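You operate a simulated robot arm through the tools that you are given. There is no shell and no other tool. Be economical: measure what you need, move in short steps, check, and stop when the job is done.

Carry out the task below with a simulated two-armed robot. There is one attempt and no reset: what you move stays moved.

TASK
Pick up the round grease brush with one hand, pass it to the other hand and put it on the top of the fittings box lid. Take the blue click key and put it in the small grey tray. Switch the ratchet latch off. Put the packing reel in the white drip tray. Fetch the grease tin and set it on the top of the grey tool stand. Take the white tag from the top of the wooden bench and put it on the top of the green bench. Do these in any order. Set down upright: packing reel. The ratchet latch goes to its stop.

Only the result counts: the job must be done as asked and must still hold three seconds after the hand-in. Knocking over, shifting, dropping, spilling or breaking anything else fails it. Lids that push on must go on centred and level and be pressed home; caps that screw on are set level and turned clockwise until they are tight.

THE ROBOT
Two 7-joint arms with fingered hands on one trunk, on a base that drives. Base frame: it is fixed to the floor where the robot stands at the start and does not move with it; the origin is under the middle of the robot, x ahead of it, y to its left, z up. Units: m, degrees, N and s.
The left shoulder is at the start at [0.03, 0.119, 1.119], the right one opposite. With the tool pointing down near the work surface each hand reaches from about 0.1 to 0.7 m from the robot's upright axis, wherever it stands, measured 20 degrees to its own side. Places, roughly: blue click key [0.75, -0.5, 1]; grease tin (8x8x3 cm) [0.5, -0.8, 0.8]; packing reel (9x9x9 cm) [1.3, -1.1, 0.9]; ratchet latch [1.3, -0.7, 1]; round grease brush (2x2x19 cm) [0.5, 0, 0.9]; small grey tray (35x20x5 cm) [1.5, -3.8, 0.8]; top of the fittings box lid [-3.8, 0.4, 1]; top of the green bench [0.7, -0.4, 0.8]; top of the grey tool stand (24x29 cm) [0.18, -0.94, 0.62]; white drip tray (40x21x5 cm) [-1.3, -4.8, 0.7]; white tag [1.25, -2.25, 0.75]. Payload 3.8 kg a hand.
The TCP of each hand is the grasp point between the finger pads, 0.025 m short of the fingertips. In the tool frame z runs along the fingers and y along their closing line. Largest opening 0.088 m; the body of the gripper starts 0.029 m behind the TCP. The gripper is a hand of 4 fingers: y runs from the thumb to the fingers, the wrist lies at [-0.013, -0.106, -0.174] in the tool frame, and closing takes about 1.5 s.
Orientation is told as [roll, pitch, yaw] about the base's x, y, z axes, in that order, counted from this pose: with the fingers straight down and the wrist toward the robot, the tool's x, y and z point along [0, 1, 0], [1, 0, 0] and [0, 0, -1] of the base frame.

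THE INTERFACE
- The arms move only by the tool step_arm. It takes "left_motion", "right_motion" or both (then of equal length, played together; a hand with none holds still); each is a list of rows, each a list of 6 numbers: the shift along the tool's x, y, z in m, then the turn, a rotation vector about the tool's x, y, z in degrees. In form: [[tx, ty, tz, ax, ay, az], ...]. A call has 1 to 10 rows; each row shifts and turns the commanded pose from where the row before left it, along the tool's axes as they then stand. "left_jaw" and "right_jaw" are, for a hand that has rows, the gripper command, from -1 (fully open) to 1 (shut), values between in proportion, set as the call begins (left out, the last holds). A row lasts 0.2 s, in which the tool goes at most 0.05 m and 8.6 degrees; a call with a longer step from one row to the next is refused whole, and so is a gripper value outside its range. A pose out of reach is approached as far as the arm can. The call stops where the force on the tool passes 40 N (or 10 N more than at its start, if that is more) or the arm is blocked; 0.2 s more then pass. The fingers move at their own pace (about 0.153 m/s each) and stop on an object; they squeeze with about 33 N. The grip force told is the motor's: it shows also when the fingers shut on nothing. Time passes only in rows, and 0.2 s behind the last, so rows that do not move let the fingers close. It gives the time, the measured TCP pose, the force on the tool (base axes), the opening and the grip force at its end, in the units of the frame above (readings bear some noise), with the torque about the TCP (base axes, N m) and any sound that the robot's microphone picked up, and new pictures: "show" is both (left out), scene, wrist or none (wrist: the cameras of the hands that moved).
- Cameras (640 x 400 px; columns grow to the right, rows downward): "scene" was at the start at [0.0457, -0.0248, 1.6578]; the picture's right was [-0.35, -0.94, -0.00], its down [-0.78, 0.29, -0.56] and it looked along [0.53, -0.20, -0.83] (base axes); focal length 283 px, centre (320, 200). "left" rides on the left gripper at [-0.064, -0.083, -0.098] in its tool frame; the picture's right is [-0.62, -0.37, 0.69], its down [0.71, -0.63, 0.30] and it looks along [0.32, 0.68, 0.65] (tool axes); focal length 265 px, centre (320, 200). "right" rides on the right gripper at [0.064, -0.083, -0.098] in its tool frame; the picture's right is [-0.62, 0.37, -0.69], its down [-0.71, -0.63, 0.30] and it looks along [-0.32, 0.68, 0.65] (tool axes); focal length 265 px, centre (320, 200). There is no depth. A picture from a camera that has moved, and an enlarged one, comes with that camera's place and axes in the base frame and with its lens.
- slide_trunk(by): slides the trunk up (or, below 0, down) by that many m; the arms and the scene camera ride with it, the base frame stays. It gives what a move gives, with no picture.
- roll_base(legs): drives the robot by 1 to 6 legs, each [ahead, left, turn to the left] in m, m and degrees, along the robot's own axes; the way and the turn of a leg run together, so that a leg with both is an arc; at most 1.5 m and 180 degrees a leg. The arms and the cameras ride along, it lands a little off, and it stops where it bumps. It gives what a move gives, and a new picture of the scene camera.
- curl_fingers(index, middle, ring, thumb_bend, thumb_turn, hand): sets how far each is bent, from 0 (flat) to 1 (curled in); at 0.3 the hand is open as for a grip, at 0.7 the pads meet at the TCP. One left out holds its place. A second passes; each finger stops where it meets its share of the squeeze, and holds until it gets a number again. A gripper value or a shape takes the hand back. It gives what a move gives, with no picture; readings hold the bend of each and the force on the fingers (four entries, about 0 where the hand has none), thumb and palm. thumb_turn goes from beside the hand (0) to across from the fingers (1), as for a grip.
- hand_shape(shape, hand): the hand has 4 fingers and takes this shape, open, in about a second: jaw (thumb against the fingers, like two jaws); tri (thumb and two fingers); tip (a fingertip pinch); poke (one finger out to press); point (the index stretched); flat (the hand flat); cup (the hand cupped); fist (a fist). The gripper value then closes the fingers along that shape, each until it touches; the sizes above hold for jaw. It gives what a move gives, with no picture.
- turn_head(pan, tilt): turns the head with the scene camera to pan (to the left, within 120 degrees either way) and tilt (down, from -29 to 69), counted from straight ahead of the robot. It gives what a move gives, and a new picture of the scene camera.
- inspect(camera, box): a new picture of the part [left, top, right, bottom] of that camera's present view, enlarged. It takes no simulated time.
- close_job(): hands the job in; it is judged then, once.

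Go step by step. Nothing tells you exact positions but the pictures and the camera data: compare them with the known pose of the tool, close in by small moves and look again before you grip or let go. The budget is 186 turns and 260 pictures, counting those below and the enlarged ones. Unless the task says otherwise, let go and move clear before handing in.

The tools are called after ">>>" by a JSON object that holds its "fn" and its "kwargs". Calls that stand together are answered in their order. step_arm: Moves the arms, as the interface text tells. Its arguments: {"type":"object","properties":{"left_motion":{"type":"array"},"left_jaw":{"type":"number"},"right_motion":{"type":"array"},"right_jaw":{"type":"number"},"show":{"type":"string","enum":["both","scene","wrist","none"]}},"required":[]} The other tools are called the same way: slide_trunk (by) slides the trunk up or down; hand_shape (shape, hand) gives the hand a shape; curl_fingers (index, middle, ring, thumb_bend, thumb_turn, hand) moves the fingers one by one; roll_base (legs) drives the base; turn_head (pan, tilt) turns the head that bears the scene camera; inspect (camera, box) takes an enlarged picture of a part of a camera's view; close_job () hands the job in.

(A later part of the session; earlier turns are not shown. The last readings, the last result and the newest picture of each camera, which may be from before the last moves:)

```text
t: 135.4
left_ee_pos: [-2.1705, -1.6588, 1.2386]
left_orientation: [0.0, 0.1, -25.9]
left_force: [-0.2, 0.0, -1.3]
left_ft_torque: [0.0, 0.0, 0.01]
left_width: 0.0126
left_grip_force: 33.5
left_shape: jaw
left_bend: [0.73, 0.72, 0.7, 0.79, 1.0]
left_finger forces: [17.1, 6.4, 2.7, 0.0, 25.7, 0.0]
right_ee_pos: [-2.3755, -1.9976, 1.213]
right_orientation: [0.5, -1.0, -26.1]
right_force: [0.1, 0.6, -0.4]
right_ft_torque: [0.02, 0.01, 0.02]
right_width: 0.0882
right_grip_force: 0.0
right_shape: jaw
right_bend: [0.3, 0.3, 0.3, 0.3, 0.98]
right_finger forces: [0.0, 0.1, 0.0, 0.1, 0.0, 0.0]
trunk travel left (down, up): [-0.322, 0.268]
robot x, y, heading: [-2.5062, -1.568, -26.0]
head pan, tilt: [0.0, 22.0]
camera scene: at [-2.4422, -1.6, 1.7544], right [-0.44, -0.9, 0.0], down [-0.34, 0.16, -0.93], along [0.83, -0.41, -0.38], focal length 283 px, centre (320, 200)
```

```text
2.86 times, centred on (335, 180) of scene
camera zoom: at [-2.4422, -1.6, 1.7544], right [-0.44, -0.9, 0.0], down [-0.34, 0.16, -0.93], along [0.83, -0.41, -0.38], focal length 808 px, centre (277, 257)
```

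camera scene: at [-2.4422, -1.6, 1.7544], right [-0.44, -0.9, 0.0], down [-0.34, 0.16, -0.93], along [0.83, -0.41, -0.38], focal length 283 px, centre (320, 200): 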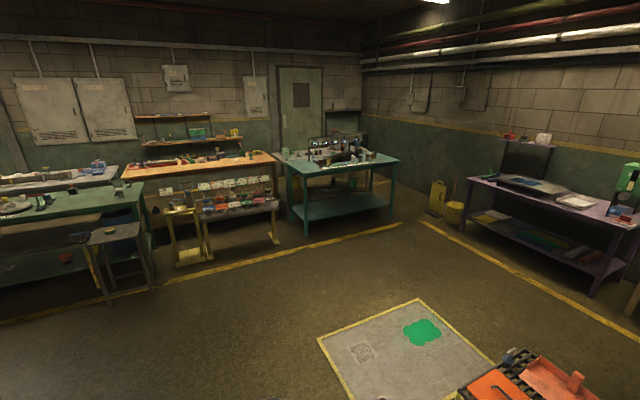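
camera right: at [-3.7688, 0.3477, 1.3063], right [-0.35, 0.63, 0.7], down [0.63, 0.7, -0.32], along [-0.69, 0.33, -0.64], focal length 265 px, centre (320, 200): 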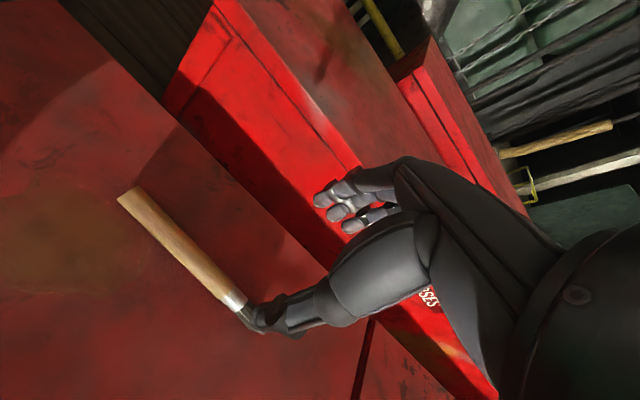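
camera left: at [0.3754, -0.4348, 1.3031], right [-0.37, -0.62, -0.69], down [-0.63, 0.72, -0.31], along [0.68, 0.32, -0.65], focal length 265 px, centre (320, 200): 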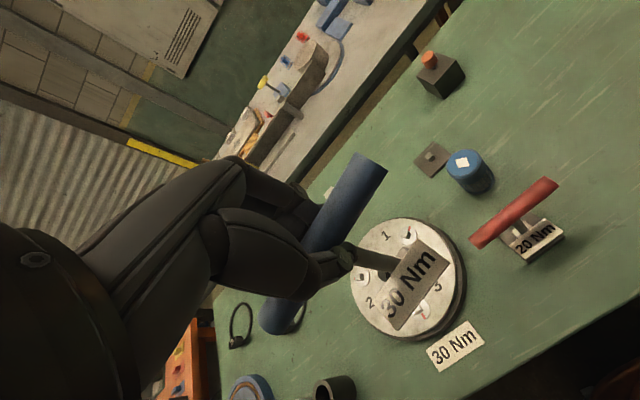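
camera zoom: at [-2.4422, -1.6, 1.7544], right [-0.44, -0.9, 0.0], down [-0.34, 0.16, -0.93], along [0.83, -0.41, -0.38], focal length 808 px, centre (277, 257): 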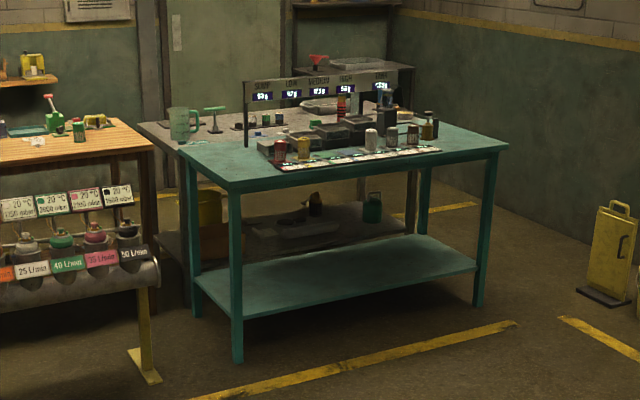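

The reel, latch and tag benches are boxed in by racks, so I need a close look at the gap beside the green bench. I drive along y≈-1.6 towards it.

>>> {"fn": "roll_base", "kwargs": {"legs": [[0, 0, 26], [1.4, 0, 0], [0.8, 0, 0]]}}

>>> {"fn": "turn_head", "kwargs": {"pan": 0, "tilt": 40}}

```text
t: 147.5
left_ee_pos: [0.0073, -1.4428, 1.238]
left_orientation: [0.0, 0.0, 1.9]
left_force: [0.5, 0.2, -1.9]
left_ft_torque: [0.01, 0.0, -0.02]
left_width: 0.0123
left_grip_force: 32.6
left_shape: jaw
left_bend: [0.73, 0.72, 0.7, 0.79, 1.0]
left_finger forces: [17.2, 6.4, 2.7, 0.0, 25.9, 0.1]
right_ee_pos: [-0.0162, -1.8378, 1.2141]
right_orientation: [0.4, -1.1, 1.6]
right_force: [1.2, 0.0, 1.1]
right_ft_torque: [-0.02, 0.01, 0.0]
right_width: 0.0881
right_grip_force: 0.1
right_shape: jaw
right_bend: [0.3, 0.3, 0.3, 0.3, 0.98]
right_finger forces: [0.1, 0.0, 0.1, 0.0, 0.0, 0.0]
trunk travel left (down, up): [-0.322, 0.268]
robot x, y, heading: [-0.3305, -1.5179, 1.6]
head pan, tilt: [0.0, 22.0]
camera scene: at [-0.2595, -1.5161, 1.7545], right [0.03, -1.0, 0.0], down [-0.37, -0.01, -0.93], along [0.93, 0.03, -0.38], focal length 283 px, centre (320, 200)
```

scene: 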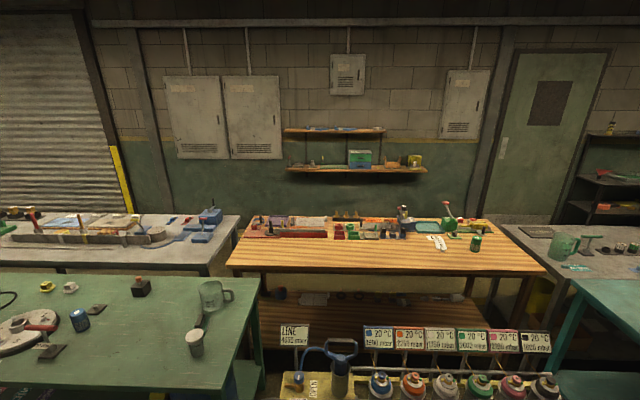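

```text
t: 148.3
left_ee_pos: [0.0062, -1.4422, 1.2381]
left_orientation: [0.0, 0.1, 1.9]
left_force: [0.2, 0.8, -1.0]
left_ft_torque: [0.03, 0.01, 0.0]
left_width: 0.0122
left_grip_force: 33.0
left_shape: jaw
left_bend: [0.73, 0.72, 0.7, 0.79, 1.0]
left_finger forces: [17.2, 6.5, 2.6, 0.0, 25.8, 0.0]
right_ee_pos: [-0.0165, -1.8373, 1.2125]
right_orientation: [0.5, -1.0, 1.6]
right_force: [-0.2, 1.3, -1.0]
right_ft_torque: [0.06, -0.02, 0.01]
right_width: 0.088
right_grip_force: 0.1
right_shape: jaw
right_bend: [0.3, 0.3, 0.3, 0.3, 0.98]
right_finger forces: [0.0, 0.1, 0.2, 0.0, 0.0, 0.0]
trunk travel left (down, up): [-0.322, 0.268]
robot x, y, heading: [-0.3309, -1.5179, 2.1]
head pan, tilt: [0.0, 40.0]
camera scene: at [-0.2677, -1.5164, 1.7264], right [0.03, -1.0, 0.0], down [-0.64, -0.02, -0.77], along [0.77, 0.03, -0.64], focal length 283 px, centre (320, 200)
```

scene: 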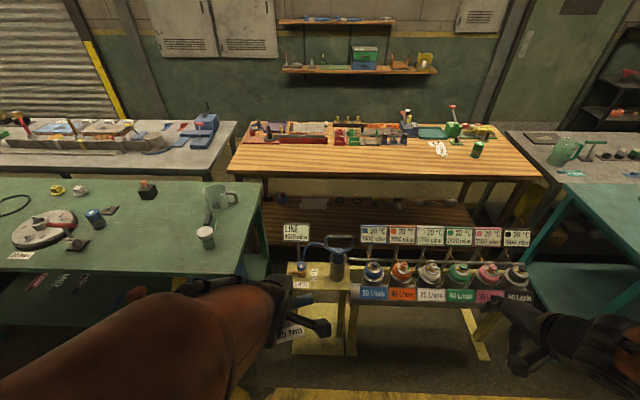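

From here the second row of benches (wood, grey) starts at x≈1.0 and the wall seems to be near x≈2.4, so there may be an aisle behind. I look at the left and the right ends.

>>> {"fn": "roll_base", "kwargs": {"legs": [[0, -1.4, -2], [0, -0.4, 0]]}}

>>> {"fn": "turn_head", "kwargs": {"pan": -40, "tilt": 25}}

```text
t: 157.3
left_ee_pos: [0.0265, -3.2503, 1.238]
left_orientation: [0.0, 0.2, -0.1]
left_force: [-0.2, 0.7, -2.0]
left_ft_torque: [0.02, 0.03, 0.01]
left_width: 0.0123
left_grip_force: 33.2
left_shape: jaw
left_bend: [0.73, 0.72, 0.7, 0.79, 1.0]
left_finger forces: [17.3, 6.6, 2.7, 0.0, 25.7, 0.0]
right_ee_pos: [-0.0094, -3.6449, 1.2125]
right_orientation: [0.4, -1.1, -0.2]
right_force: [-0.5, 0.3, 0.4]
right_ft_torque: [-0.02, -0.02, 0.0]
right_width: 0.0881
right_grip_force: 0.0
right_shape: jaw
right_bend: [0.3, 0.3, 0.3, 0.3, 0.98]
right_finger forces: [0.1, 0.0, 0.0, 0.0, 0.0, 0.1]
trunk travel left (down, up): [-0.322, 0.268]
robot x, y, heading: [-0.3141, -3.3152, 0.1]
head pan, tilt: [0.0, 40.0]
camera scene: at [-0.2513, -3.3155, 1.7263], right [0.0, -1.0, 0.0], down [-0.64, 0.0, -0.77], along [0.77, 0.0, -0.64], focal length 283 px, centre (320, 200)
```

scene: 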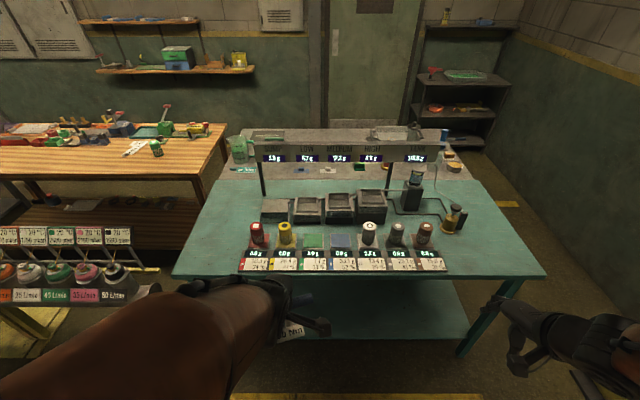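

```text
t: 158.4
left_ee_pos: [0.0267, -3.2495, 1.2381]
left_orientation: [0.0, 0.0, 0.0]
left_force: [-0.8, 0.1, -1.4]
left_ft_torque: [-0.03, -0.01, 0.0]
left_width: 0.0126
left_grip_force: 33.1
left_shape: jaw
left_bend: [0.73, 0.72, 0.7, 0.79, 1.0]
left_finger forces: [17.2, 6.5, 2.7, 0.0, 25.7, 0.0]
right_ee_pos: [-0.0096, -3.6446, 1.2134]
right_orientation: [0.4, -1.1, -0.3]
right_force: [-0.2, 0.7, 0.0]
right_ft_torque: [-0.02, -0.03, 0.0]
right_width: 0.0881
right_grip_force: 0.0
right_shape: jaw
right_bend: [0.3, 0.3, 0.3, 0.3, 0.98]
right_finger forces: [0.0, 0.1, 0.1, 0.0, 0.1, 0.0]
trunk travel left (down, up): [-0.322, 0.268]
robot x, y, heading: [-0.3156, -3.3149, -0.4]
head pan, tilt: [-40.0, 25.0]
camera scene: at [-0.2657, -3.3743, 1.7496], right [-0.64, -0.77, 0.0], down [-0.32, 0.27, -0.91], along [0.69, -0.58, -0.42], focal length 283 px, centre (320, 200)
```

scene: 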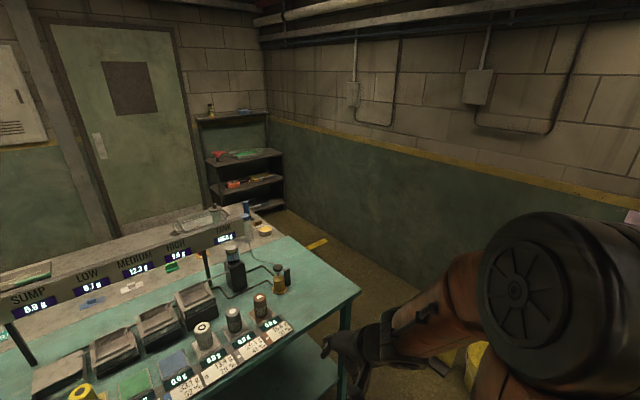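

>>> {"fn": "turn_head", "kwargs": {"pan": -75, "tilt": 30}}

>>> {"fn": "roll_base", "kwargs": {"legs": [[-0.25, -0.35, 0]]}}

>>> {"fn": "turn_head", "kwargs": {"pan": -25, "tilt": 40}}

```text
t: 159.4
left_ee_pos: [0.0267, -3.2498, 1.2379]
left_orientation: [0.0, 0.1, -0.1]
left_force: [0.3, 0.3, -2.3]
left_ft_torque: [-0.03, 0.0, 0.02]
left_width: 0.0123
left_grip_force: 32.8
left_shape: jaw
left_bend: [0.73, 0.72, 0.7, 0.79, 1.0]
left_finger forces: [17.2, 6.5, 2.7, 0.1, 25.7, 0.0]
right_ee_pos: [-0.0109, -3.6438, 1.213]
right_orientation: [0.3, -1.1, -0.1]
right_force: [0.4, -1.0, -0.2]
right_ft_torque: [-0.01, 0.03, -0.01]
right_width: 0.0877
right_grip_force: 0.0
right_shape: jaw
right_bend: [0.3, 0.3, 0.3, 0.3, 0.98]
right_finger forces: [0.0, 0.0, 0.0, 0.0, 0.0, 0.0]
trunk travel left (down, up): [-0.322, 0.268]
robot x, y, heading: [-0.3155, -3.3156, -0.1]
head pan, tilt: [-75.0, 30.0]
camera scene: at [-0.3129, -3.4023, 1.7417], right [-0.97, -0.26, 0.0], down [-0.13, 0.48, -0.87], along [0.22, -0.84, -0.5], focal length 283 px, centre (320, 200)
```

scene: 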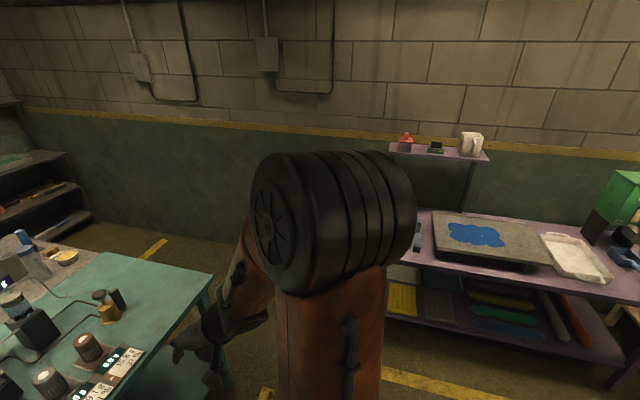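

```text
t: 162.1
left_ee_pos: [-0.2274, -3.6037, 1.2371]
left_orientation: [-0.1, 0.1, 0.0]
left_force: [0.1, -0.7, -1.7]
left_ft_torque: [-0.01, -0.02, 0.0]
left_width: 0.0122
left_grip_force: 32.9
left_shape: jaw
left_bend: [0.73, 0.72, 0.7, 0.79, 1.0]
left_finger forces: [17.3, 6.5, 2.7, 0.0, 25.8, 0.0]
right_ee_pos: [-0.2635, -3.9974, 1.2134]
right_orientation: [0.4, -1.0, -0.1]
right_force: [0.1, -0.2, -0.6]
right_ft_torque: [0.02, 0.02, 0.0]
right_width: 0.088
right_grip_force: 0.1
right_shape: jaw
right_bend: [0.3, 0.3, 0.3, 0.3, 0.98]
right_finger forces: [0.0, 0.0, 0.0, 0.1, 0.0, 0.0]
trunk travel left (down, up): [-0.322, 0.268]
robot x, y, heading: [-0.5681, -3.6665, -0.3]
head pan, tilt: [-75.0, 30.0]
camera scene: at [-0.5666, -3.7561, 1.7416], right [-0.97, -0.26, 0.0], down [-0.13, 0.48, -0.87], along [0.22, -0.84, -0.5], focal length 283 px, centre (320, 200)
```

scene: 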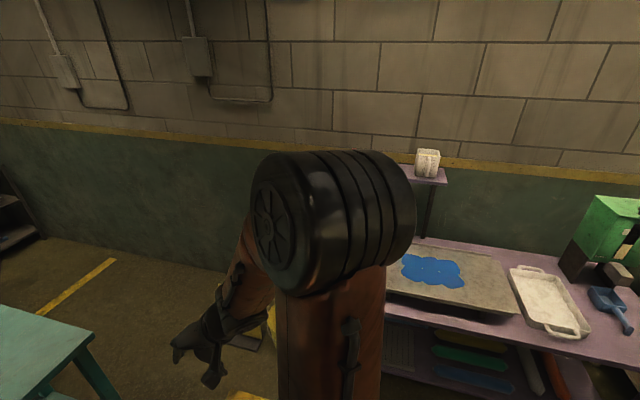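

```text
t: 163.2
left_ee_pos: [-0.2273, -3.6041, 1.2366]
left_orientation: [0.0, 0.0, 0.0]
left_force: [-0.1, 0.6, -1.1]
left_ft_torque: [0.02, -0.01, 0.01]
left_width: 0.012
left_grip_force: 32.7
left_shape: jaw
left_bend: [0.73, 0.72, 0.7, 0.79, 1.0]
left_finger forces: [17.3, 6.5, 2.7, 0.0, 25.8, 0.0]
right_ee_pos: [-0.2641, -3.998, 1.2138]
right_orientation: [0.4, -1.1, -0.1]
right_force: [-0.3, 0.5, -0.1]
right_ft_torque: [0.0, -0.02, 0.0]
right_width: 0.0879
right_grip_force: 0.0
right_shape: jaw
right_bend: [0.3, 0.3, 0.3, 0.3, 0.98]
right_finger forces: [0.1, 0.1, 0.1, 0.0, 0.1, 0.0]
trunk travel left (down, up): [-0.322, 0.268]
robot x, y, heading: [-0.5675, -3.6671, 0.1]
head pan, tilt: [-25.0, 40.0]
camera scene: at [-0.5128, -3.7046, 1.7263], right [-0.42, -0.91, 0.0], down [-0.58, 0.27, -0.77], along [0.69, -0.32, -0.64], focal length 283 px, centre (320, 200)
```

scene: 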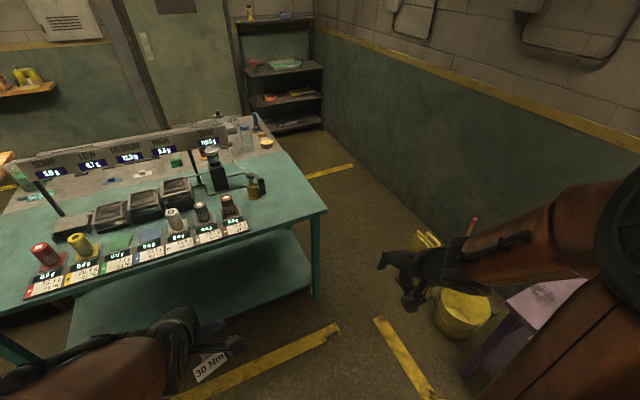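

There is a clear aisle around the right end of the teal bench and behind the row. I check the jerrican and bucket that narrow its entrance.

>>> {"fn": "inspect", "kwargs": {"camera": "scene", "box": [300, 130, 540, 380]}}

>>> {"fn": "inspect", "kwargs": {"camera": "right", "box": [0, 0, 640, 400]}}

```text
1.60 times, centred on (420, 255) of scene
camera zoom: at [-0.5128, -3.7046, 1.7263], right [-0.42, -0.91, 0.0], down [-0.58, 0.27, -0.77], along [0.69, -0.32, -0.64], focal length 453 px, centre (160, 112)
```

zoom: 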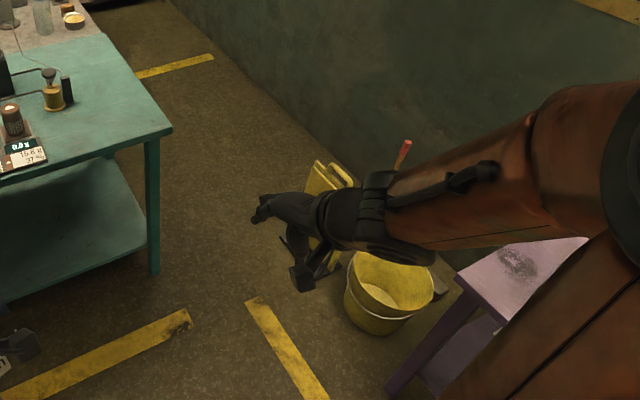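

```text
1.00 times, centred on (320, 200) of right (not enlarged: the box is as wide or as high as the picture)
camera zoom: at [-0.3477, -3.9338, 1.3108], right [0.35, -0.63, 0.7], down [-0.63, -0.71, -0.32], along [0.7, -0.32, -0.64], focal length 265 px, centre (320, 200)
```

zoom: 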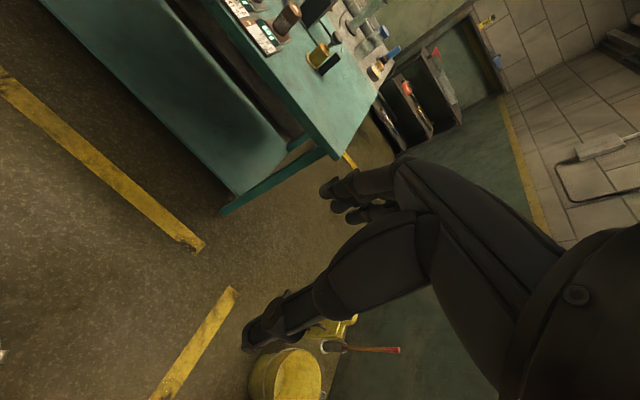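

The jerrican and bucket leave ~0.55 m beside the teal bench, so I need to know my base's size. I tilt the right hand so that its camera looks down at the base.

>>> {"fn": "step_arm", "kwargs": {"right_motion": [[0, 0, 0, 8.5, 0, 0], [0, 0, 0, 8.5, 0, 0], [0, 0, 0, 8.5, 0, 0], [0, 0, 0, 8.5, 0, 0], [0, 0, 0, 8.5, 0, 0], [0, 0, 0, 8.5, 0, 0], [0, 0, 0, 8.5, 0, 0]], "show": "wrist"}}

```text
t: 164.8
left_ee_pos: [-0.2261, -3.6031, 1.2365]
left_orientation: [0.0, 0.2, 0.1]
left_force: [-0.9, -0.2, -2.2]
left_ft_torque: [0.02, 0.01, 0.0]
left_width: 0.0119
left_grip_force: 32.9
left_shape: jaw
left_bend: [0.73, 0.72, 0.7, 0.79, 1.0]
left_finger forces: [17.3, 6.7, 2.7, 0.1, 26.0, 0.0]
right_ee_pos: [-0.2622, -3.9969, 1.213]
right_orientation: [0.8, 58.6, 0.4]
right_force: [0.7, 0.2, 0.5]
right_ft_torque: [0.03, 0.02, 0.0]
right_width: 0.088
right_grip_force: 0.0
right_shape: jaw
right_bend: [0.3, 0.3, 0.3, 0.3, 0.98]
right_finger forces: [0.0, 0.1, 0.0, 0.0, 0.0, 0.0]
trunk travel left (down, up): [-0.322, 0.268]
robot x, y, heading: [-0.5715, -3.6682, 0.1]
head pan, tilt: [-25.0, 40.0]
camera right: at [-0.2206, -3.9336, 1.3354], right [0.78, -0.62, 0.04], down [-0.59, -0.71, 0.38], along [-0.2, -0.32, -0.93], focal length 265 px, centre (320, 200)
```

right: 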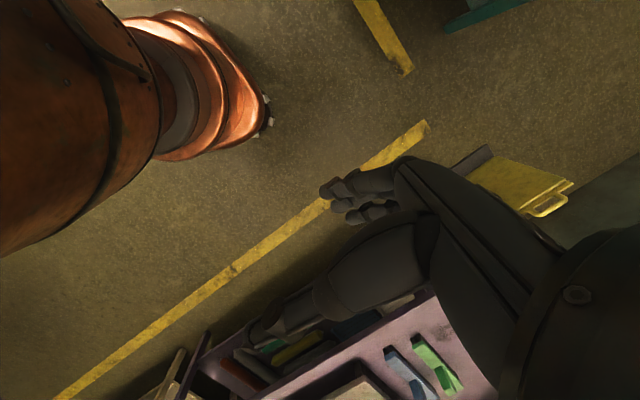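

Now I can see the base: half-width about 0.24 m, so the 0.60 m gap between the teal bench and the jerrican is passable at y≈-4.40. I restore the hand and drive through in short legs.

>>> {"fn": "step_arm", "kwargs": {"right_motion": [[0, 0, 0, -8.5, 0, 0], [0, 0, 0, -8.5, 0, 0], [0, 0, 0, -8.5, 0, 0], [0, 0, 0, -8.5, 0, 0], [0, 0, 0, -8.5, 0, 0], [0, 0, 0, -8.5, 0, 0], [0, 0, 0, -7.5, 0, 0]], "show": "none"}}

>>> {"fn": "roll_base", "kwargs": {"legs": [[0.12, -0.58, 0], [0.5, -0.15, 0]]}}

>>> {"fn": "turn_head", "kwargs": {"pan": -40, "tilt": 60}}

```text
t: 166.4
left_ee_pos: [-0.2275, -3.6043, 1.2391]
left_orientation: [0.1, 0.0, 0.0]
left_force: [0.5, 0.1, -2.3]
left_ft_torque: [-0.02, 0.01, -0.01]
left_width: 0.0121
left_grip_force: 32.6
left_shape: jaw
left_bend: [0.73, 0.72, 0.7, 0.79, 1.0]
left_finger forces: [17.4, 6.7, 2.6, 0.1, 26.0, 0.1]
right_ee_pos: [-0.2634, -3.997, 1.2126]
right_orientation: [0.3, -0.2, -0.2]
right_force: [-0.1, 0.3, -0.2]
right_ft_torque: [0.0, 0.0, -0.01]
right_width: 0.088
right_grip_force: 0.1
right_shape: jaw
right_bend: [0.3, 0.3, 0.3, 0.3, 0.98]
right_finger forces: [0.1, 0.0, 0.0, 0.0, 0.0, 0.0]
trunk travel left (down, up): [-0.322, 0.268]
robot x, y, heading: [-0.5651, -3.6699, 0.1]
head pan, tilt: [-25.0, 40.0]
```

```text
t: 172.4
left_ee_pos: [0.3958, -4.3264, 1.2373]
left_orientation: [0.0, 0.2, 0.0]
left_force: [0.8, 0.2, -1.7]
left_ft_torque: [0.04, 0.02, -0.01]
left_width: 0.0124
left_grip_force: 32.9
left_shape: jaw
left_bend: [0.73, 0.72, 0.7, 0.79, 1.0]
left_finger forces: [17.4, 6.7, 2.6, 0.0, 26.0, 0.1]
right_ee_pos: [0.3595, -4.7203, 1.2131]
right_orientation: [0.4, -0.2, -0.1]
right_force: [0.8, -0.4, -0.3]
right_ft_torque: [0.02, 0.02, 0.0]
right_width: 0.088
right_grip_force: 0.0
right_shape: jaw
right_bend: [0.3, 0.3, 0.3, 0.3, 0.98]
right_finger forces: [0.1, 0.0, 0.0, 0.0, 0.0, 0.1]
trunk travel left (down, up): [-0.322, 0.268]
robot x, y, heading: [0.0495, -4.3926, -0.1]
head pan, tilt: [-25.0, 40.0]
camera scene: at [0.1102, -4.4277, 1.7263], right [-0.42, -0.91, 0.0], down [-0.58, 0.27, -0.77], along [0.69, -0.32, -0.64], focal length 283 px, centre (320, 200)
```

scene: 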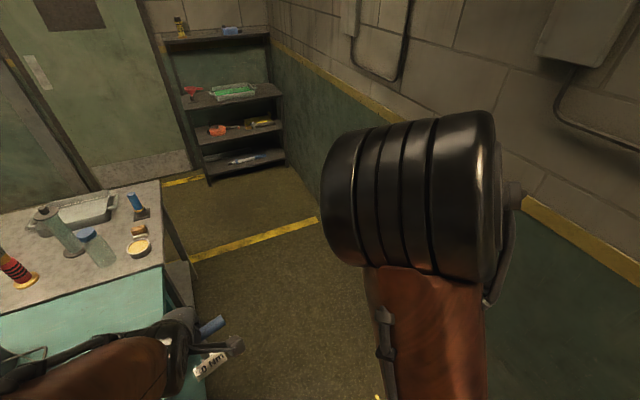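

```text
t: 173.3
left_ee_pos: [0.3953, -4.3261, 1.2386]
left_orientation: [0.0, 0.2, 0.2]
left_force: [-0.3, -0.2, -1.6]
left_ft_torque: [0.01, -0.03, 0.01]
left_width: 0.0122
left_grip_force: 33.5
left_shape: jaw
left_bend: [0.73, 0.72, 0.7, 0.79, 1.0]
left_finger forces: [17.4, 6.7, 2.7, 0.0, 26.1, 0.0]
right_ee_pos: [0.3598, -4.7196, 1.2131]
right_orientation: [0.3, -0.1, -0.1]
right_force: [0.3, 0.1, -0.7]
right_ft_torque: [0.0, 0.01, 0.0]
right_width: 0.0878
right_grip_force: 0.0
right_shape: jaw
right_bend: [0.3, 0.3, 0.3, 0.3, 0.98]
right_finger forces: [0.0, 0.0, 0.0, 0.1, 0.0, 0.1]
trunk travel left (down, up): [-0.322, 0.268]
robot x, y, heading: [0.0512, -4.3934, 0.0]
head pan, tilt: [-40.0, 60.0]
camera scene: at [0.0837, -4.4344, 1.6996], right [-0.64, -0.77, 0.0], down [-0.66, 0.56, -0.5], along [0.38, -0.32, -0.87], focal length 283 px, centre (320, 200)
```

scene: 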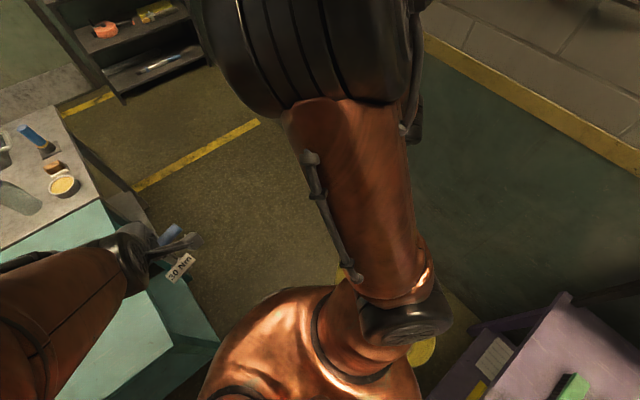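

The tray shows at about [1.45, -3.84] on the grey bench, with a wide aisle behind. I drive through and round behind it.

>>> {"fn": "roll_base", "kwargs": {"legs": [[0.75, 0, 0], [0.9, -0.08, 0], [0.55, 0.08, 0], [0, 0.5, 0]]}}

>>> {"fn": "turn_head", "kwargs": {"pan": 60, "tilt": 35}}

```text
t: 177.5
left_ee_pos: [1.1444, -4.3378, 1.2372]
left_orientation: [0.0, 0.2, -0.3]
left_force: [0.3, -0.7, -1.8]
left_ft_torque: [0.03, 0.01, 0.01]
left_width: 0.0121
left_grip_force: 32.9
left_shape: jaw
left_bend: [0.73, 0.72, 0.7, 0.79, 0.99]
left_finger forces: [18.3, 8.2, 2.3, 0.0, 26.4, 0.1]
right_ee_pos: [1.1078, -4.7311, 1.2135]
right_orientation: [0.2, -0.1, -0.2]
right_force: [0.3, -0.1, 0.1]
right_ft_torque: [-0.01, 0.0, 0.01]
right_width: 0.088
right_grip_force: 0.0
right_shape: jaw
right_bend: [0.3, 0.3, 0.3, 0.3, 0.98]
right_finger forces: [0.1, 0.0, 0.0, 0.1, 0.1, 0.0]
trunk travel left (down, up): [-0.322, 0.268]
robot x, y, heading: [0.8057, -4.4027, -0.6]
head pan, tilt: [-40.0, 60.0]
stopped in leg 2: the robot was blocked; the commanded pose is now the measured one
camera scene: at [0.8332, -4.4444, 1.6996], right [-0.65, -0.76, 0.0], down [-0.66, 0.56, -0.5], along [0.38, -0.32, -0.87], focal length 283 px, centre (320, 200)
```

scene: 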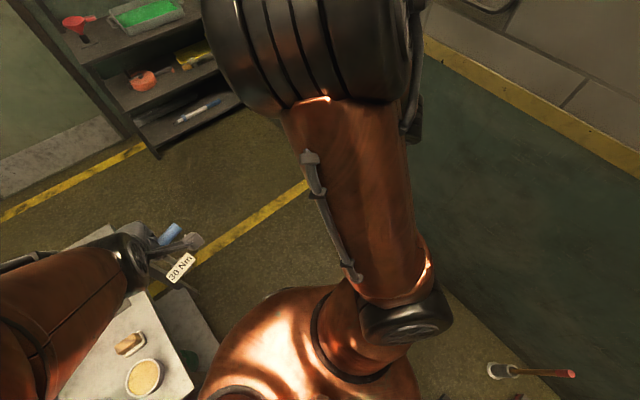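

```text
t: 179.3
left_ee_pos: [1.1445, -4.3372, 1.2371]
left_orientation: [0.0, 0.3, -0.4]
left_force: [0.2, 0.9, -0.8]
left_ft_torque: [0.02, -0.01, -0.03]
left_width: 0.0119
left_grip_force: 32.7
left_shape: jaw
left_bend: [0.73, 0.72, 0.7, 0.79, 0.99]
left_finger forces: [18.2, 8.1, 2.3, 0.0, 26.5, 0.1]
right_ee_pos: [1.1074, -4.7313, 1.2129]
right_orientation: [0.3, -0.1, -0.4]
right_force: [-0.1, -0.8, -1.1]
right_ft_torque: [0.0, 0.0, 0.0]
right_width: 0.0878
right_grip_force: 0.0
right_shape: jaw
right_bend: [0.3, 0.3, 0.3, 0.3, 0.98]
right_finger forces: [0.0, 0.0, 0.0, 0.0, 0.1, 0.1]
trunk travel left (down, up): [-0.322, 0.268]
robot x, y, heading: [0.8043, -4.3993, -0.2]
head pan, tilt: [60.0, 35.0]
camera scene: at [0.8267, -4.3251, 1.7339], right [0.86, -0.5, 0.0], down [-0.29, -0.5, -0.82], along [0.41, 0.71, -0.57], focal length 283 px, centre (320, 200)
```

scene: 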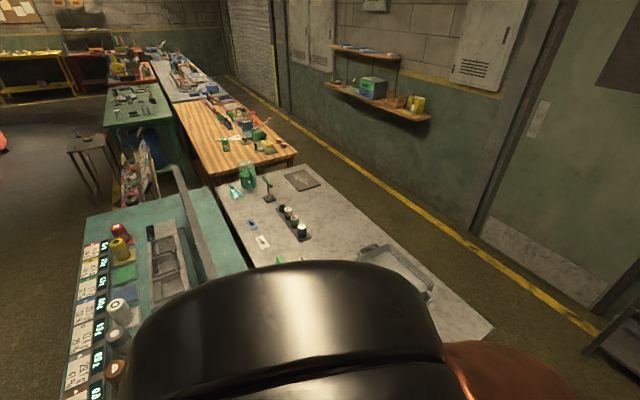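

The base touched the end of the grey bench; I back off a touch, move right past the jerrican, and go on.

>>> {"fn": "roll_base", "kwargs": {"legs": [[-0.04, 0, 0], [0.02, -0.25, 0], [0.8, -0.02, 0], [0.65, 0.1, 0], [0, 0.6, 0]]}}

```text
t: 191.8
left_ee_pos: [2.5789, -3.8989, 1.2371]
left_orientation: [0.0, 0.3, 0.9]
left_force: [0.5, -0.4, -1.5]
left_ft_torque: [-0.01, 0.02, 0.04]
left_width: 0.0119
left_grip_force: 33.0
left_shape: jaw
left_bend: [0.73, 0.72, 0.7, 0.79, 0.99]
left_finger forces: [18.3, 8.1, 2.2, 0.0, 26.4, 0.0]
right_ee_pos: [2.548, -4.293, 1.2133]
right_orientation: [0.3, -0.2, 0.6]
right_force: [0.7, -0.4, -0.4]
right_ft_torque: [0.0, -0.02, -0.02]
right_width: 0.0881
right_grip_force: 0.0
right_shape: jaw
right_bend: [0.3, 0.3, 0.3, 0.3, 0.98]
right_finger forces: [0.0, 0.0, 0.0, 0.1, 0.0, 0.1]
trunk travel left (down, up): [-0.322, 0.268]
robot x, y, heading: [2.2384, -3.9663, 0.7]
head pan, tilt: [60.0, 35.0]
camera scene: at [2.2607, -3.8916, 1.7339], right [0.87, -0.49, 0.0], down [-0.28, -0.5, -0.82], along [0.4, 0.71, -0.57], focal length 283 px, centre (320, 200)
```

scene: 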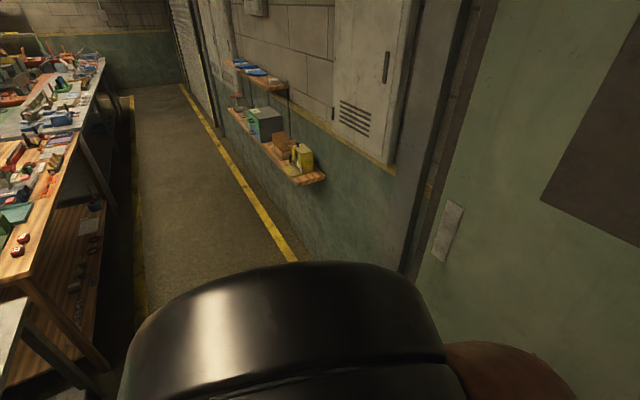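

I'm in the aisle behind the grey bench. I turn to face the benches and look at the tray.

>>> {"fn": "roll_base", "kwargs": {"legs": [[0, 0, 179]]}}

>>> {"fn": "turn_head", "kwargs": {"pan": 10, "tilt": 45}}

```text
t: 199.8
left_ee_pos: [1.9079, -4.0796, 1.2373]
left_orientation: [0.2, 0.3, -172.3]
left_force: [-0.1, -0.4, -1.5]
left_ft_torque: [0.04, -0.03, -0.01]
left_width: 0.0118
left_grip_force: 33.4
left_shape: jaw
left_bend: [0.73, 0.72, 0.7, 0.79, 0.99]
left_finger forces: [18.6, 7.6, 2.0, 0.0, 25.1, 0.0]
right_ee_pos: [1.8918, -3.6853, 1.214]
right_orientation: [0.3, -0.2, -172.5]
right_force: [0.1, 0.2, 0.4]
right_ft_torque: [-0.01, 0.04, 0.03]
right_width: 0.0879
right_grip_force: 0.2
right_shape: jaw
right_bend: [0.3, 0.3, 0.3, 0.3, 0.98]
right_finger forces: [0.1, 0.0, 0.0, 0.0, 0.1, 0.0]
trunk travel left (down, up): [-0.322, 0.268]
robot x, y, heading: [2.2403, -3.9685, -172.2]
head pan, tilt: [60.0, 35.0]
camera scene: at [2.2231, -4.0472, 1.7339], right [-0.92, 0.38, 0.0], down [0.22, 0.53, -0.82], along [-0.31, -0.76, -0.57], focal length 283 px, centre (320, 200)
```

scene: 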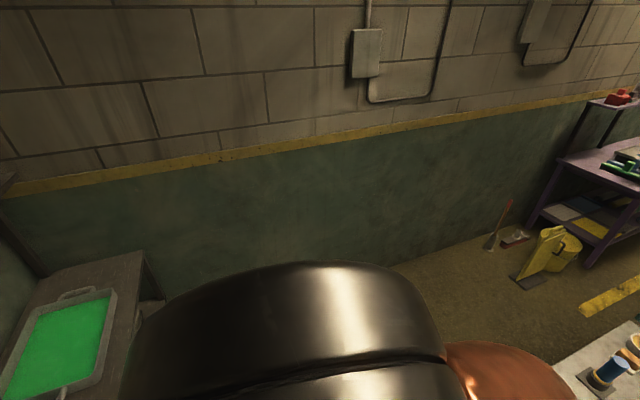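

```text
t: 200.9
left_ee_pos: [1.9075, -4.0785, 1.2385]
left_orientation: [0.0, 0.2, -172.4]
left_force: [0.1, 0.5, -1.8]
left_ft_torque: [0.0, -0.01, -0.04]
left_width: 0.0118
left_grip_force: 33.3
left_shape: jaw
left_bend: [0.73, 0.72, 0.7, 0.79, 0.99]
left_finger forces: [18.6, 7.6, 2.0, 0.0, 25.1, 0.0]
right_ee_pos: [1.8929, -3.6828, 1.2131]
right_orientation: [0.2, -0.1, -172.5]
right_force: [0.6, 0.1, 0.2]
right_ft_torque: [-0.01, 0.0, 0.01]
right_width: 0.0882
right_grip_force: 0.2
right_shape: jaw
right_bend: [0.3, 0.3, 0.3, 0.3, 0.98]
right_finger forces: [0.0, 0.0, 0.1, 0.1, 0.1, 0.1]
trunk travel left (down, up): [-0.322, 0.268]
robot x, y, heading: [2.2426, -3.9684, -172.5]
head pan, tilt: [10.0, 45.0]
camera scene: at [2.1792, -3.9904, 1.7191], right [-0.3, 0.95, 0.0], down [0.67, 0.21, -0.71], along [-0.67, -0.21, -0.71], focal length 283 px, centre (320, 200)
```

scene: 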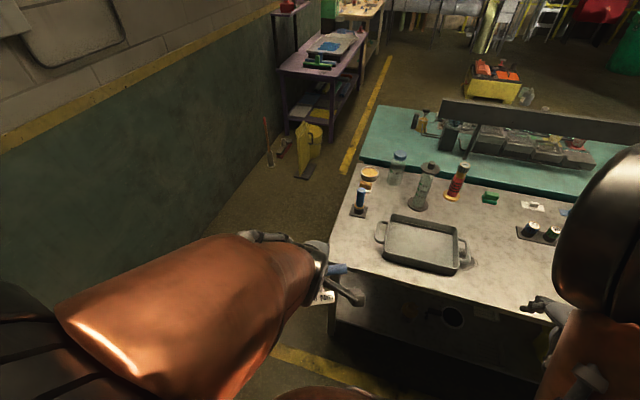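

The tray's inside is about x 1.37–1.55, y −3.94…−3.69. I drive up closer and yaw the left hand 90° so the key's bar lies across the tray's short side.

>>> {"fn": "roll_base", "kwargs": {"legs": [[0.2, -0.05, -7.5]]}}

>>> {"fn": "step_arm", "kwargs": {"left_motion": [[0, 0, 0, 0, 0, 8.5], [0, 0, 0, 0, 0, 8.5], [0, 0, 0, 0, 0, 8.5], [0, 0, 0, 0, 0, 8.5], [0, 0, 0, 0, 0, 8.5], [0, 0, 0, 0, 0, 8.5], [0, 0, 0, 0, 0, 8.5], [0, 0, 0, 0, 0, 8.5], [0, 0, 0, 0, 0, 8.5], [0, 0, 0, 0, 0, 8.5]], "show": "scene"}}

```text
t: 202.6
left_ee_pos: [1.695, -3.998, 1.2366]
left_orientation: [0.1, 0.2, 179.9]
left_force: [-0.2, 0.1, -2.1]
left_ft_torque: [0.0, -0.01, -0.03]
left_width: 0.0116
left_grip_force: 33.3
left_shape: jaw
left_bend: [0.73, 0.72, 0.7, 0.79, 0.99]
left_finger forces: [18.7, 7.6, 2.0, 0.0, 25.1, 0.0]
right_ee_pos: [1.7318, -3.6046, 1.2127]
right_orientation: [0.3, -0.1, 179.9]
right_force: [1.2, 0.5, 0.4]
right_ft_torque: [0.0, 0.0, 0.01]
right_width: 0.0879
right_grip_force: 0.0
right_shape: jaw
right_bend: [0.3, 0.3, 0.3, 0.3, 0.98]
right_finger forces: [0.1, 0.0, 0.0, 0.0, 0.0, 0.0]
trunk travel left (down, up): [-0.322, 0.268]
robot x, y, heading: [2.0374, -3.9315, 179.6]
head pan, tilt: [10.0, 45.0]
camera scene: at [1.9749, -3.9461, 1.719], right [-0.17, 0.99, 0.0], down [0.7, 0.12, -0.71], along [-0.7, -0.12, -0.71], focal length 283 px, centre (320, 200)
```

scene: 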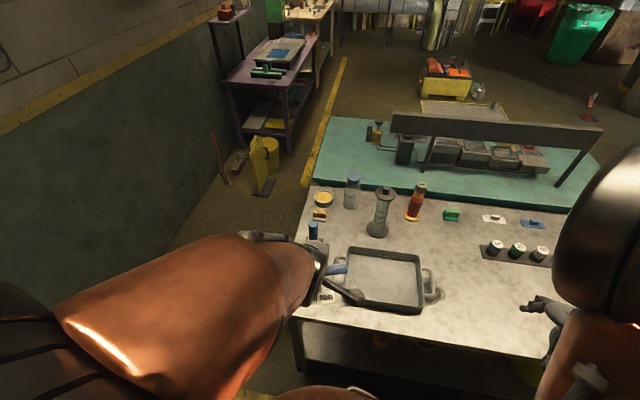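

```text
t: 204.8
left_ee_pos: [1.6932, -3.9967, 1.2382]
left_orientation: [-0.4, 0.0, 94.6]
left_force: [0.3, 0.2, -2.1]
left_ft_torque: [0.01, 0.01, 0.02]
left_width: 0.0116
left_grip_force: 32.8
left_shape: jaw
left_bend: [0.73, 0.72, 0.7, 0.79, 0.99]
left_finger forces: [19.0, 8.1, 1.7, 0.0, 25.6, 0.0]
left hand out of reach, approached as far as the arm can: row 1
right_ee_pos: [1.7315, -3.6056, 1.2132]
right_orientation: [0.4, -0.2, 179.8]
right_force: [0.0, 0.9, 1.5]
right_ft_torque: [0.02, -0.02, -0.01]
right_width: 0.0883
right_grip_force: 0.0
right_shape: jaw
right_bend: [0.3, 0.3, 0.3, 0.3, 0.98]
right_finger forces: [0.0, 0.1, 0.0, 0.0, 0.1, 0.1]
trunk travel left (down, up): [-0.322, 0.268]
robot x, y, heading: [2.0357, -3.9316, 180.1]
head pan, tilt: [10.0, 45.0]
camera scene: at [1.9748, -3.9475, 1.719], right [-0.17, 0.99, 0.0], down [0.7, 0.12, -0.71], along [-0.7, -0.12, -0.71], focal length 283 px, centre (320, 200)
```

scene: 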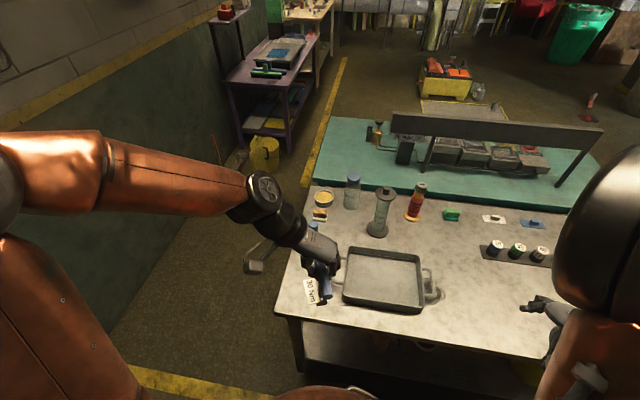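

The hand is turned. Now I carry the key over the tray at z 1.10 and tilt it 45° so it will lie down along the tray.

>>> {"fn": "step_arm", "kwargs": {"left_motion": [[0, 0, 0, 0, 0, 4.6], [0.04, 0.021, 0.022, 0, 0, 0], [0.04, 0.021, 0.022, 0, 0, 0], [0.04, 0.021, 0.022, 0, 0, 0], [0.04, 0.021, 0.022, 0, 0, 0], [0.04, 0.021, 0.022, 0, 0, 0], [0.038, 0.021, 0.022, 0, 0, 0]], "show": "none"}}

>>> {"fn": "step_arm", "kwargs": {"left_motion": [[0, 0, 0, -8, 0, 0], [0, 0, 0, -8, 0, 0], [0, 0, 0, -8, 0, 0], [0, 0, 0, -8, 0, 0], [0, 0, 0, -8, 0, 0], [0, 0, 0, -8, 0, 0]]}}

```text
refused: row 2 steps farther than a row can; nothing moved
```

```text
t: 206.2
left_ee_pos: [1.6929, -3.9966, 1.2386]
left_orientation: [-0.2, -48.1, 95.1]
left_force: [0.2, 0.8, -2.3]
left_ft_torque: [-0.04, -0.05, 0.01]
left_width: 0.012
left_grip_force: 33.0
left_shape: jaw
left_bend: [0.73, 0.73, 0.7, 0.8, 0.99]
left_finger forces: [18.3, 7.5, 1.4, 0.2, 26.0, 0.0]
right_ee_pos: [1.7299, -3.6042, 1.2134]
right_orientation: [0.3, -0.1, 179.8]
right_force: [0.6, -0.8, -0.3]
right_ft_torque: [0.02, 0.03, -0.01]
right_width: 0.088
right_grip_force: 0.1
right_shape: jaw
right_bend: [0.3, 0.3, 0.3, 0.3, 0.98]
right_finger forces: [0.0, 0.1, 0.0, 0.0, 0.0, 0.1]
trunk travel left (down, up): [-0.322, 0.268]
robot x, y, heading: [2.0362, -3.9339, 179.8]
head pan, tilt: [10.0, 45.0]
camera scene: at [1.9755, -3.9477, 1.719], right [-0.17, 0.99, 0.0], down [0.7, 0.12, -0.71], along [-0.7, -0.12, -0.71], focal length 283 px, centre (320, 200)
camera left: at [1.7694, -4.1209, 1.2426], right [0.6, 0.32, -0.74], down [-0.69, -0.26, -0.67], along [-0.4, 0.91, 0.07], focal length 265 px, centre (320, 200)
```

scene: 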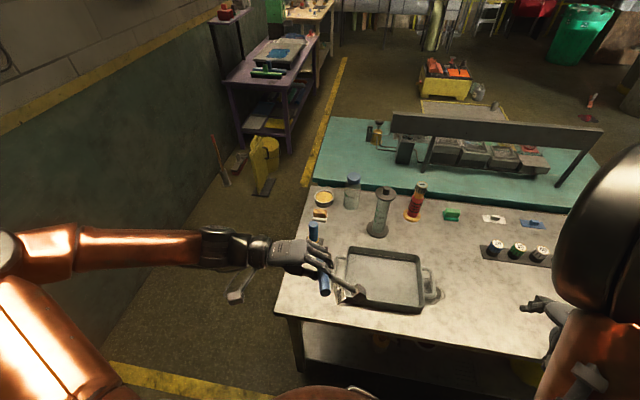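
left: 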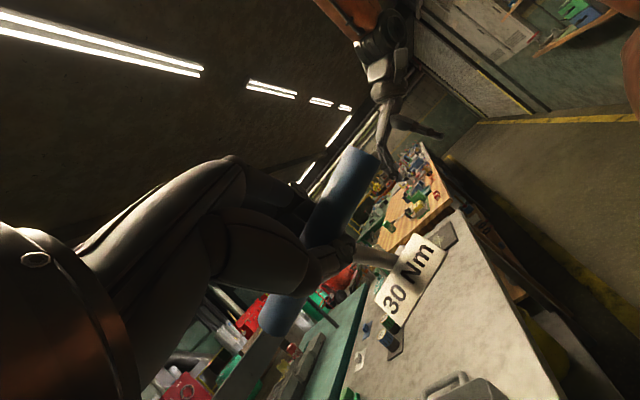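

The tilt works well here. Now I move the key over the tray.

>>> {"fn": "step_arm", "kwargs": {"left_motion": [[0.0322, 0, 0.0289, 0, 0, 0], [0.0322, 0, 0.0289, 0, 0, 0], [0.0322, 0, 0.0289, 0, 0, 0], [0.0322, 0, 0.0289, 0, 0, 0], [0.0322, 0, 0.0289, 0, 0, 0], [0.0322, 0, 0.0289, 0, 0, 0], [0.0322, 0, 0.0289, 0, 0, 0]]}}

>>> {"fn": "inspect", "kwargs": {"camera": "scene", "box": [260, 180, 500, 330]}}

```text
t: 207.8
left_ee_pos: [1.4562, -3.8626, 1.1016]
left_orientation: [-0.4, -47.7, 95.2]
left_force: [-0.5, -0.8, -2.2]
left_ft_torque: [-0.05, -0.05, -0.04]
left_width: 0.0117
left_grip_force: 33.1
left_shape: jaw
left_bend: [0.73, 0.73, 0.7, 0.8, 0.99]
left_finger forces: [18.9, 7.9, 1.3, 0.1, 26.0, 0.1]
right_ee_pos: [1.732, -3.6023, 1.212]
right_orientation: [0.4, 0.0, 179.9]
right_force: [0.0, -0.6, 0.1]
right_ft_torque: [-0.03, -0.03, 0.01]
right_width: 0.088
right_grip_force: 0.0
right_shape: jaw
right_bend: [0.3, 0.3, 0.3, 0.3, 0.98]
right_finger forces: [0.1, 0.1, 0.0, 0.1, 0.0, 0.0]
trunk travel left (down, up): [-0.322, 0.268]
robot x, y, heading: [2.0371, -3.9343, 179.8]
head pan, tilt: [10.0, 45.0]
camera scene: at [1.9742, -3.9444, 1.719], right [-0.17, 0.99, 0.0], down [0.7, 0.12, -0.71], along [-0.7, -0.12, -0.71], focal length 283 px, centre (320, 200)
camera left: at [1.5314, -3.987, 1.1077], right [0.6, 0.32, -0.73], down [-0.69, -0.26, -0.67], along [-0.4, 0.91, 0.07], focal length 265 px, centre (320, 200)
```

scene: 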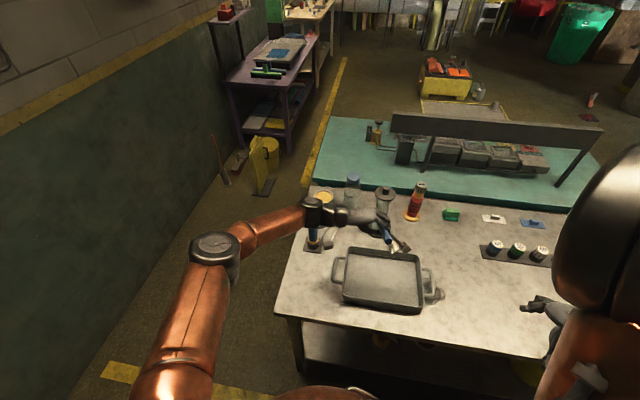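
left: 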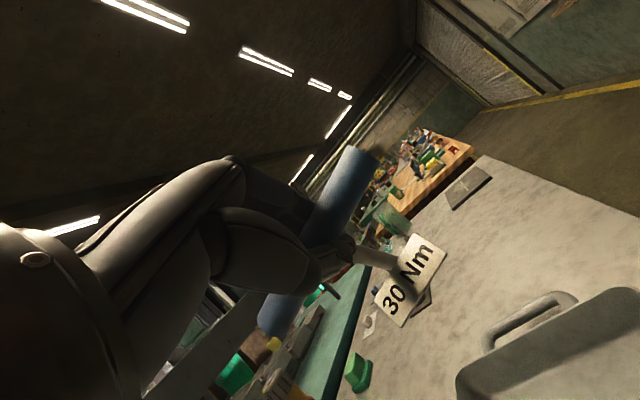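

```text
2.67 times, centred on (380, 255) of scene
camera zoom: at [1.9742, -3.9444, 1.719], right [-0.17, 0.99, 0.0], down [0.7, 0.12, -0.71], along [-0.7, -0.12, -0.71], focal length 754 px, centre (160, 53)
```

zoom: 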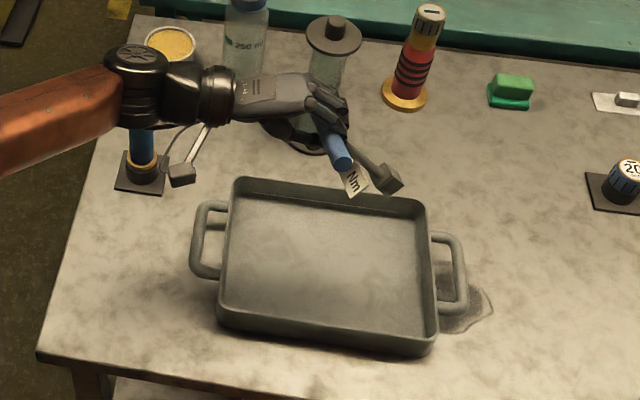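

The key is centred over the tray. I lower straight down 0.14 m and look.

>>> {"fn": "step_arm", "kwargs": {"left_motion": [[0, -0.0297, 0.0268, 0, 0, 0], [0, -0.0297, 0.0268, 0, 0, 0], [0, -0.0297, 0.0268, 0, 0, 0], [0, -0.0148, 0.0134, 0, 0, 0]], "show": "none"}}

>>> {"fn": "inspect", "kwargs": {"camera": "scene", "box": [260, 180, 500, 330]}}

```text
t: 208.8
left_ee_pos: [1.4652, -3.8652, 0.9643]
left_orientation: [-0.3, -48.0, 94.9]
left_force: [0.4, -0.6, -1.3]
left_ft_torque: [-0.09, -0.04, 0.01]
left_width: 0.0116
left_grip_force: 32.9
left_shape: jaw
left_bend: [0.73, 0.73, 0.7, 0.8, 0.99]
left_finger forces: [18.9, 7.8, 1.2, 0.0, 26.1, 0.0]
left hand out of reach, approached as far as the arm can: row 4
right_ee_pos: [1.7328, -3.6043, 1.2119]
right_orientation: [0.4, -0.2, 179.9]
right_force: [-0.4, 0.5, 0.3]
right_ft_torque: [-0.01, 0.01, -0.05]
right_width: 0.088
right_grip_force: 0.1
right_shape: jaw
right_bend: [0.3, 0.3, 0.3, 0.3, 0.98]
right_finger forces: [0.0, 0.1, 0.0, 0.0, 0.0, 0.0]
trunk travel left (down, up): [-0.322, 0.268]
robot x, y, heading: [2.037, -3.9336, 179.9]
head pan, tilt: [10.0, 45.0]
```

```text
2.67 times, centred on (380, 255) of scene
camera zoom: at [1.9756, -3.946, 1.7191], right [-0.17, 0.99, 0.0], down [0.7, 0.12, -0.71], along [-0.7, -0.12, -0.71], focal length 754 px, centre (160, 53)
```

zoom: 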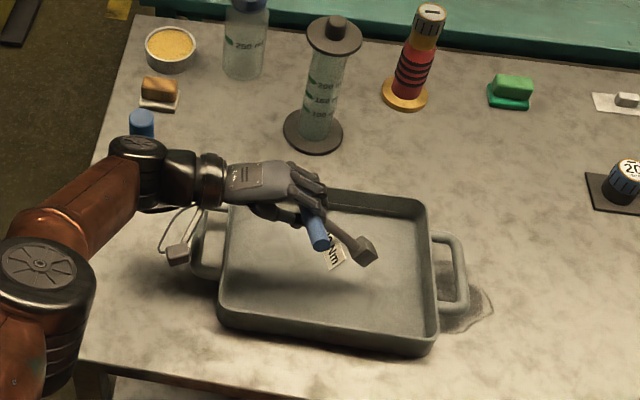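

Using the trunk, I lower the rest of the way.

>>> {"fn": "slide_trunk", "kwargs": {"by": -0.05}}

>>> {"fn": "inspect", "kwargs": {"camera": "scene", "box": [260, 160, 500, 310]}}

```text
t: 209.7
left_ee_pos: [1.4637, -3.864, 0.916]
left_orientation: [-0.3, -47.8, 95.1]
left_force: [-0.4, -0.1, -0.8]
left_ft_torque: [-0.02, -0.03, 0.02]
left_width: 0.0118
left_grip_force: 33.4
left_shape: jaw
left_bend: [0.73, 0.73, 0.7, 0.8, 0.99]
left_finger forces: [19.1, 8.1, 1.2, 0.1, 26.2, 0.0]
right_ee_pos: [1.7315, -3.6044, 1.1623]
right_orientation: [0.4, -0.1, 179.8]
right_force: [0.1, 0.6, -0.6]
right_ft_torque: [-0.01, -0.03, -0.01]
right_width: 0.0883
right_grip_force: 0.1
right_shape: jaw
right_bend: [0.3, 0.3, 0.3, 0.3, 0.98]
right_finger forces: [0.0, 0.1, 0.0, 0.0, 0.1, 0.1]
trunk travel left (down, up): [-0.272, 0.318]
robot x, y, heading: [2.0388, -3.9319, 179.8]
head pan, tilt: [10.0, 45.0]
```

```text
2.67 times, centred on (380, 235) of scene
camera zoom: at [1.9757, -3.9462, 1.6691], right [-0.17, 0.99, 0.0], down [0.7, 0.12, -0.71], along [-0.7, -0.12, -0.71], focal length 754 px, centre (160, 107)
```

zoom: 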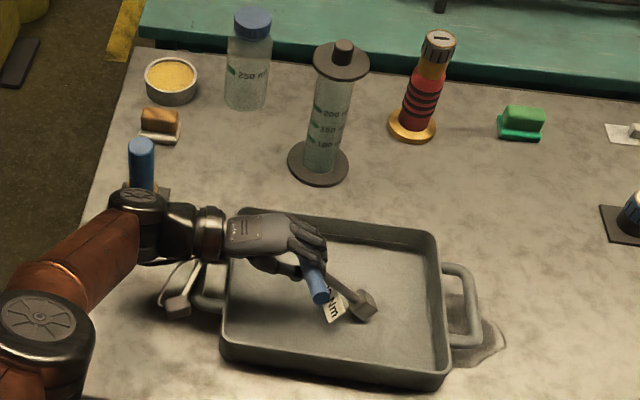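

>>> {"fn": "slide_trunk", "kwargs": {"by": -0.02}}

>>> {"fn": "inspect", "kwargs": {"camera": "scene", "box": [280, 180, 460, 300]}}

```text
t: 210.3
left_ee_pos: [1.4639, -3.864, 0.8954]
left_orientation: [-0.2, -47.9, 95.1]
left_force: [0.3, -0.7, 4.5]
left_ft_torque: [0.44, 0.07, 0.0]
left_width: 0.0113
left_grip_force: 32.7
left_shape: jaw
left_bend: [0.73, 0.73, 0.71, 0.8, 0.99]
left_finger forces: [24.8, 15.1, 0.5, 0.1, 24.1, 0.0]
right_ee_pos: [1.7312, -3.6044, 1.1427]
right_orientation: [0.3, -0.1, 179.8]
right_force: [-1.5, 0.0, 0.3]
right_ft_torque: [-0.02, 0.02, -0.01]
right_width: 0.0879
right_grip_force: 0.1
right_shape: jaw
right_bend: [0.3, 0.3, 0.3, 0.3, 0.98]
right_finger forces: [0.0, 0.1, 0.0, 0.0, 0.0, 0.1]
trunk travel left (down, up): [-0.252, 0.338]
robot x, y, heading: [2.0394, -3.9326, 179.8]
head pan, tilt: [10.0, 45.0]
```

```text
3.33 times, centred on (370, 240) of scene
camera zoom: at [1.9763, -3.9464, 1.6491], right [-0.17, 0.99, 0.0], down [0.7, 0.12, -0.71], along [-0.7, -0.12, -0.71], focal length 943 px, centre (153, 67)
```

zoom: 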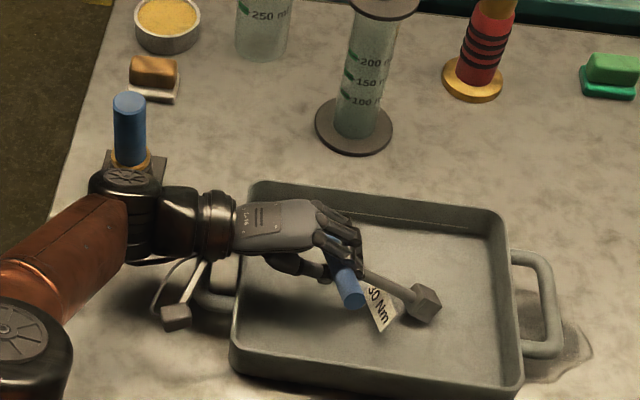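

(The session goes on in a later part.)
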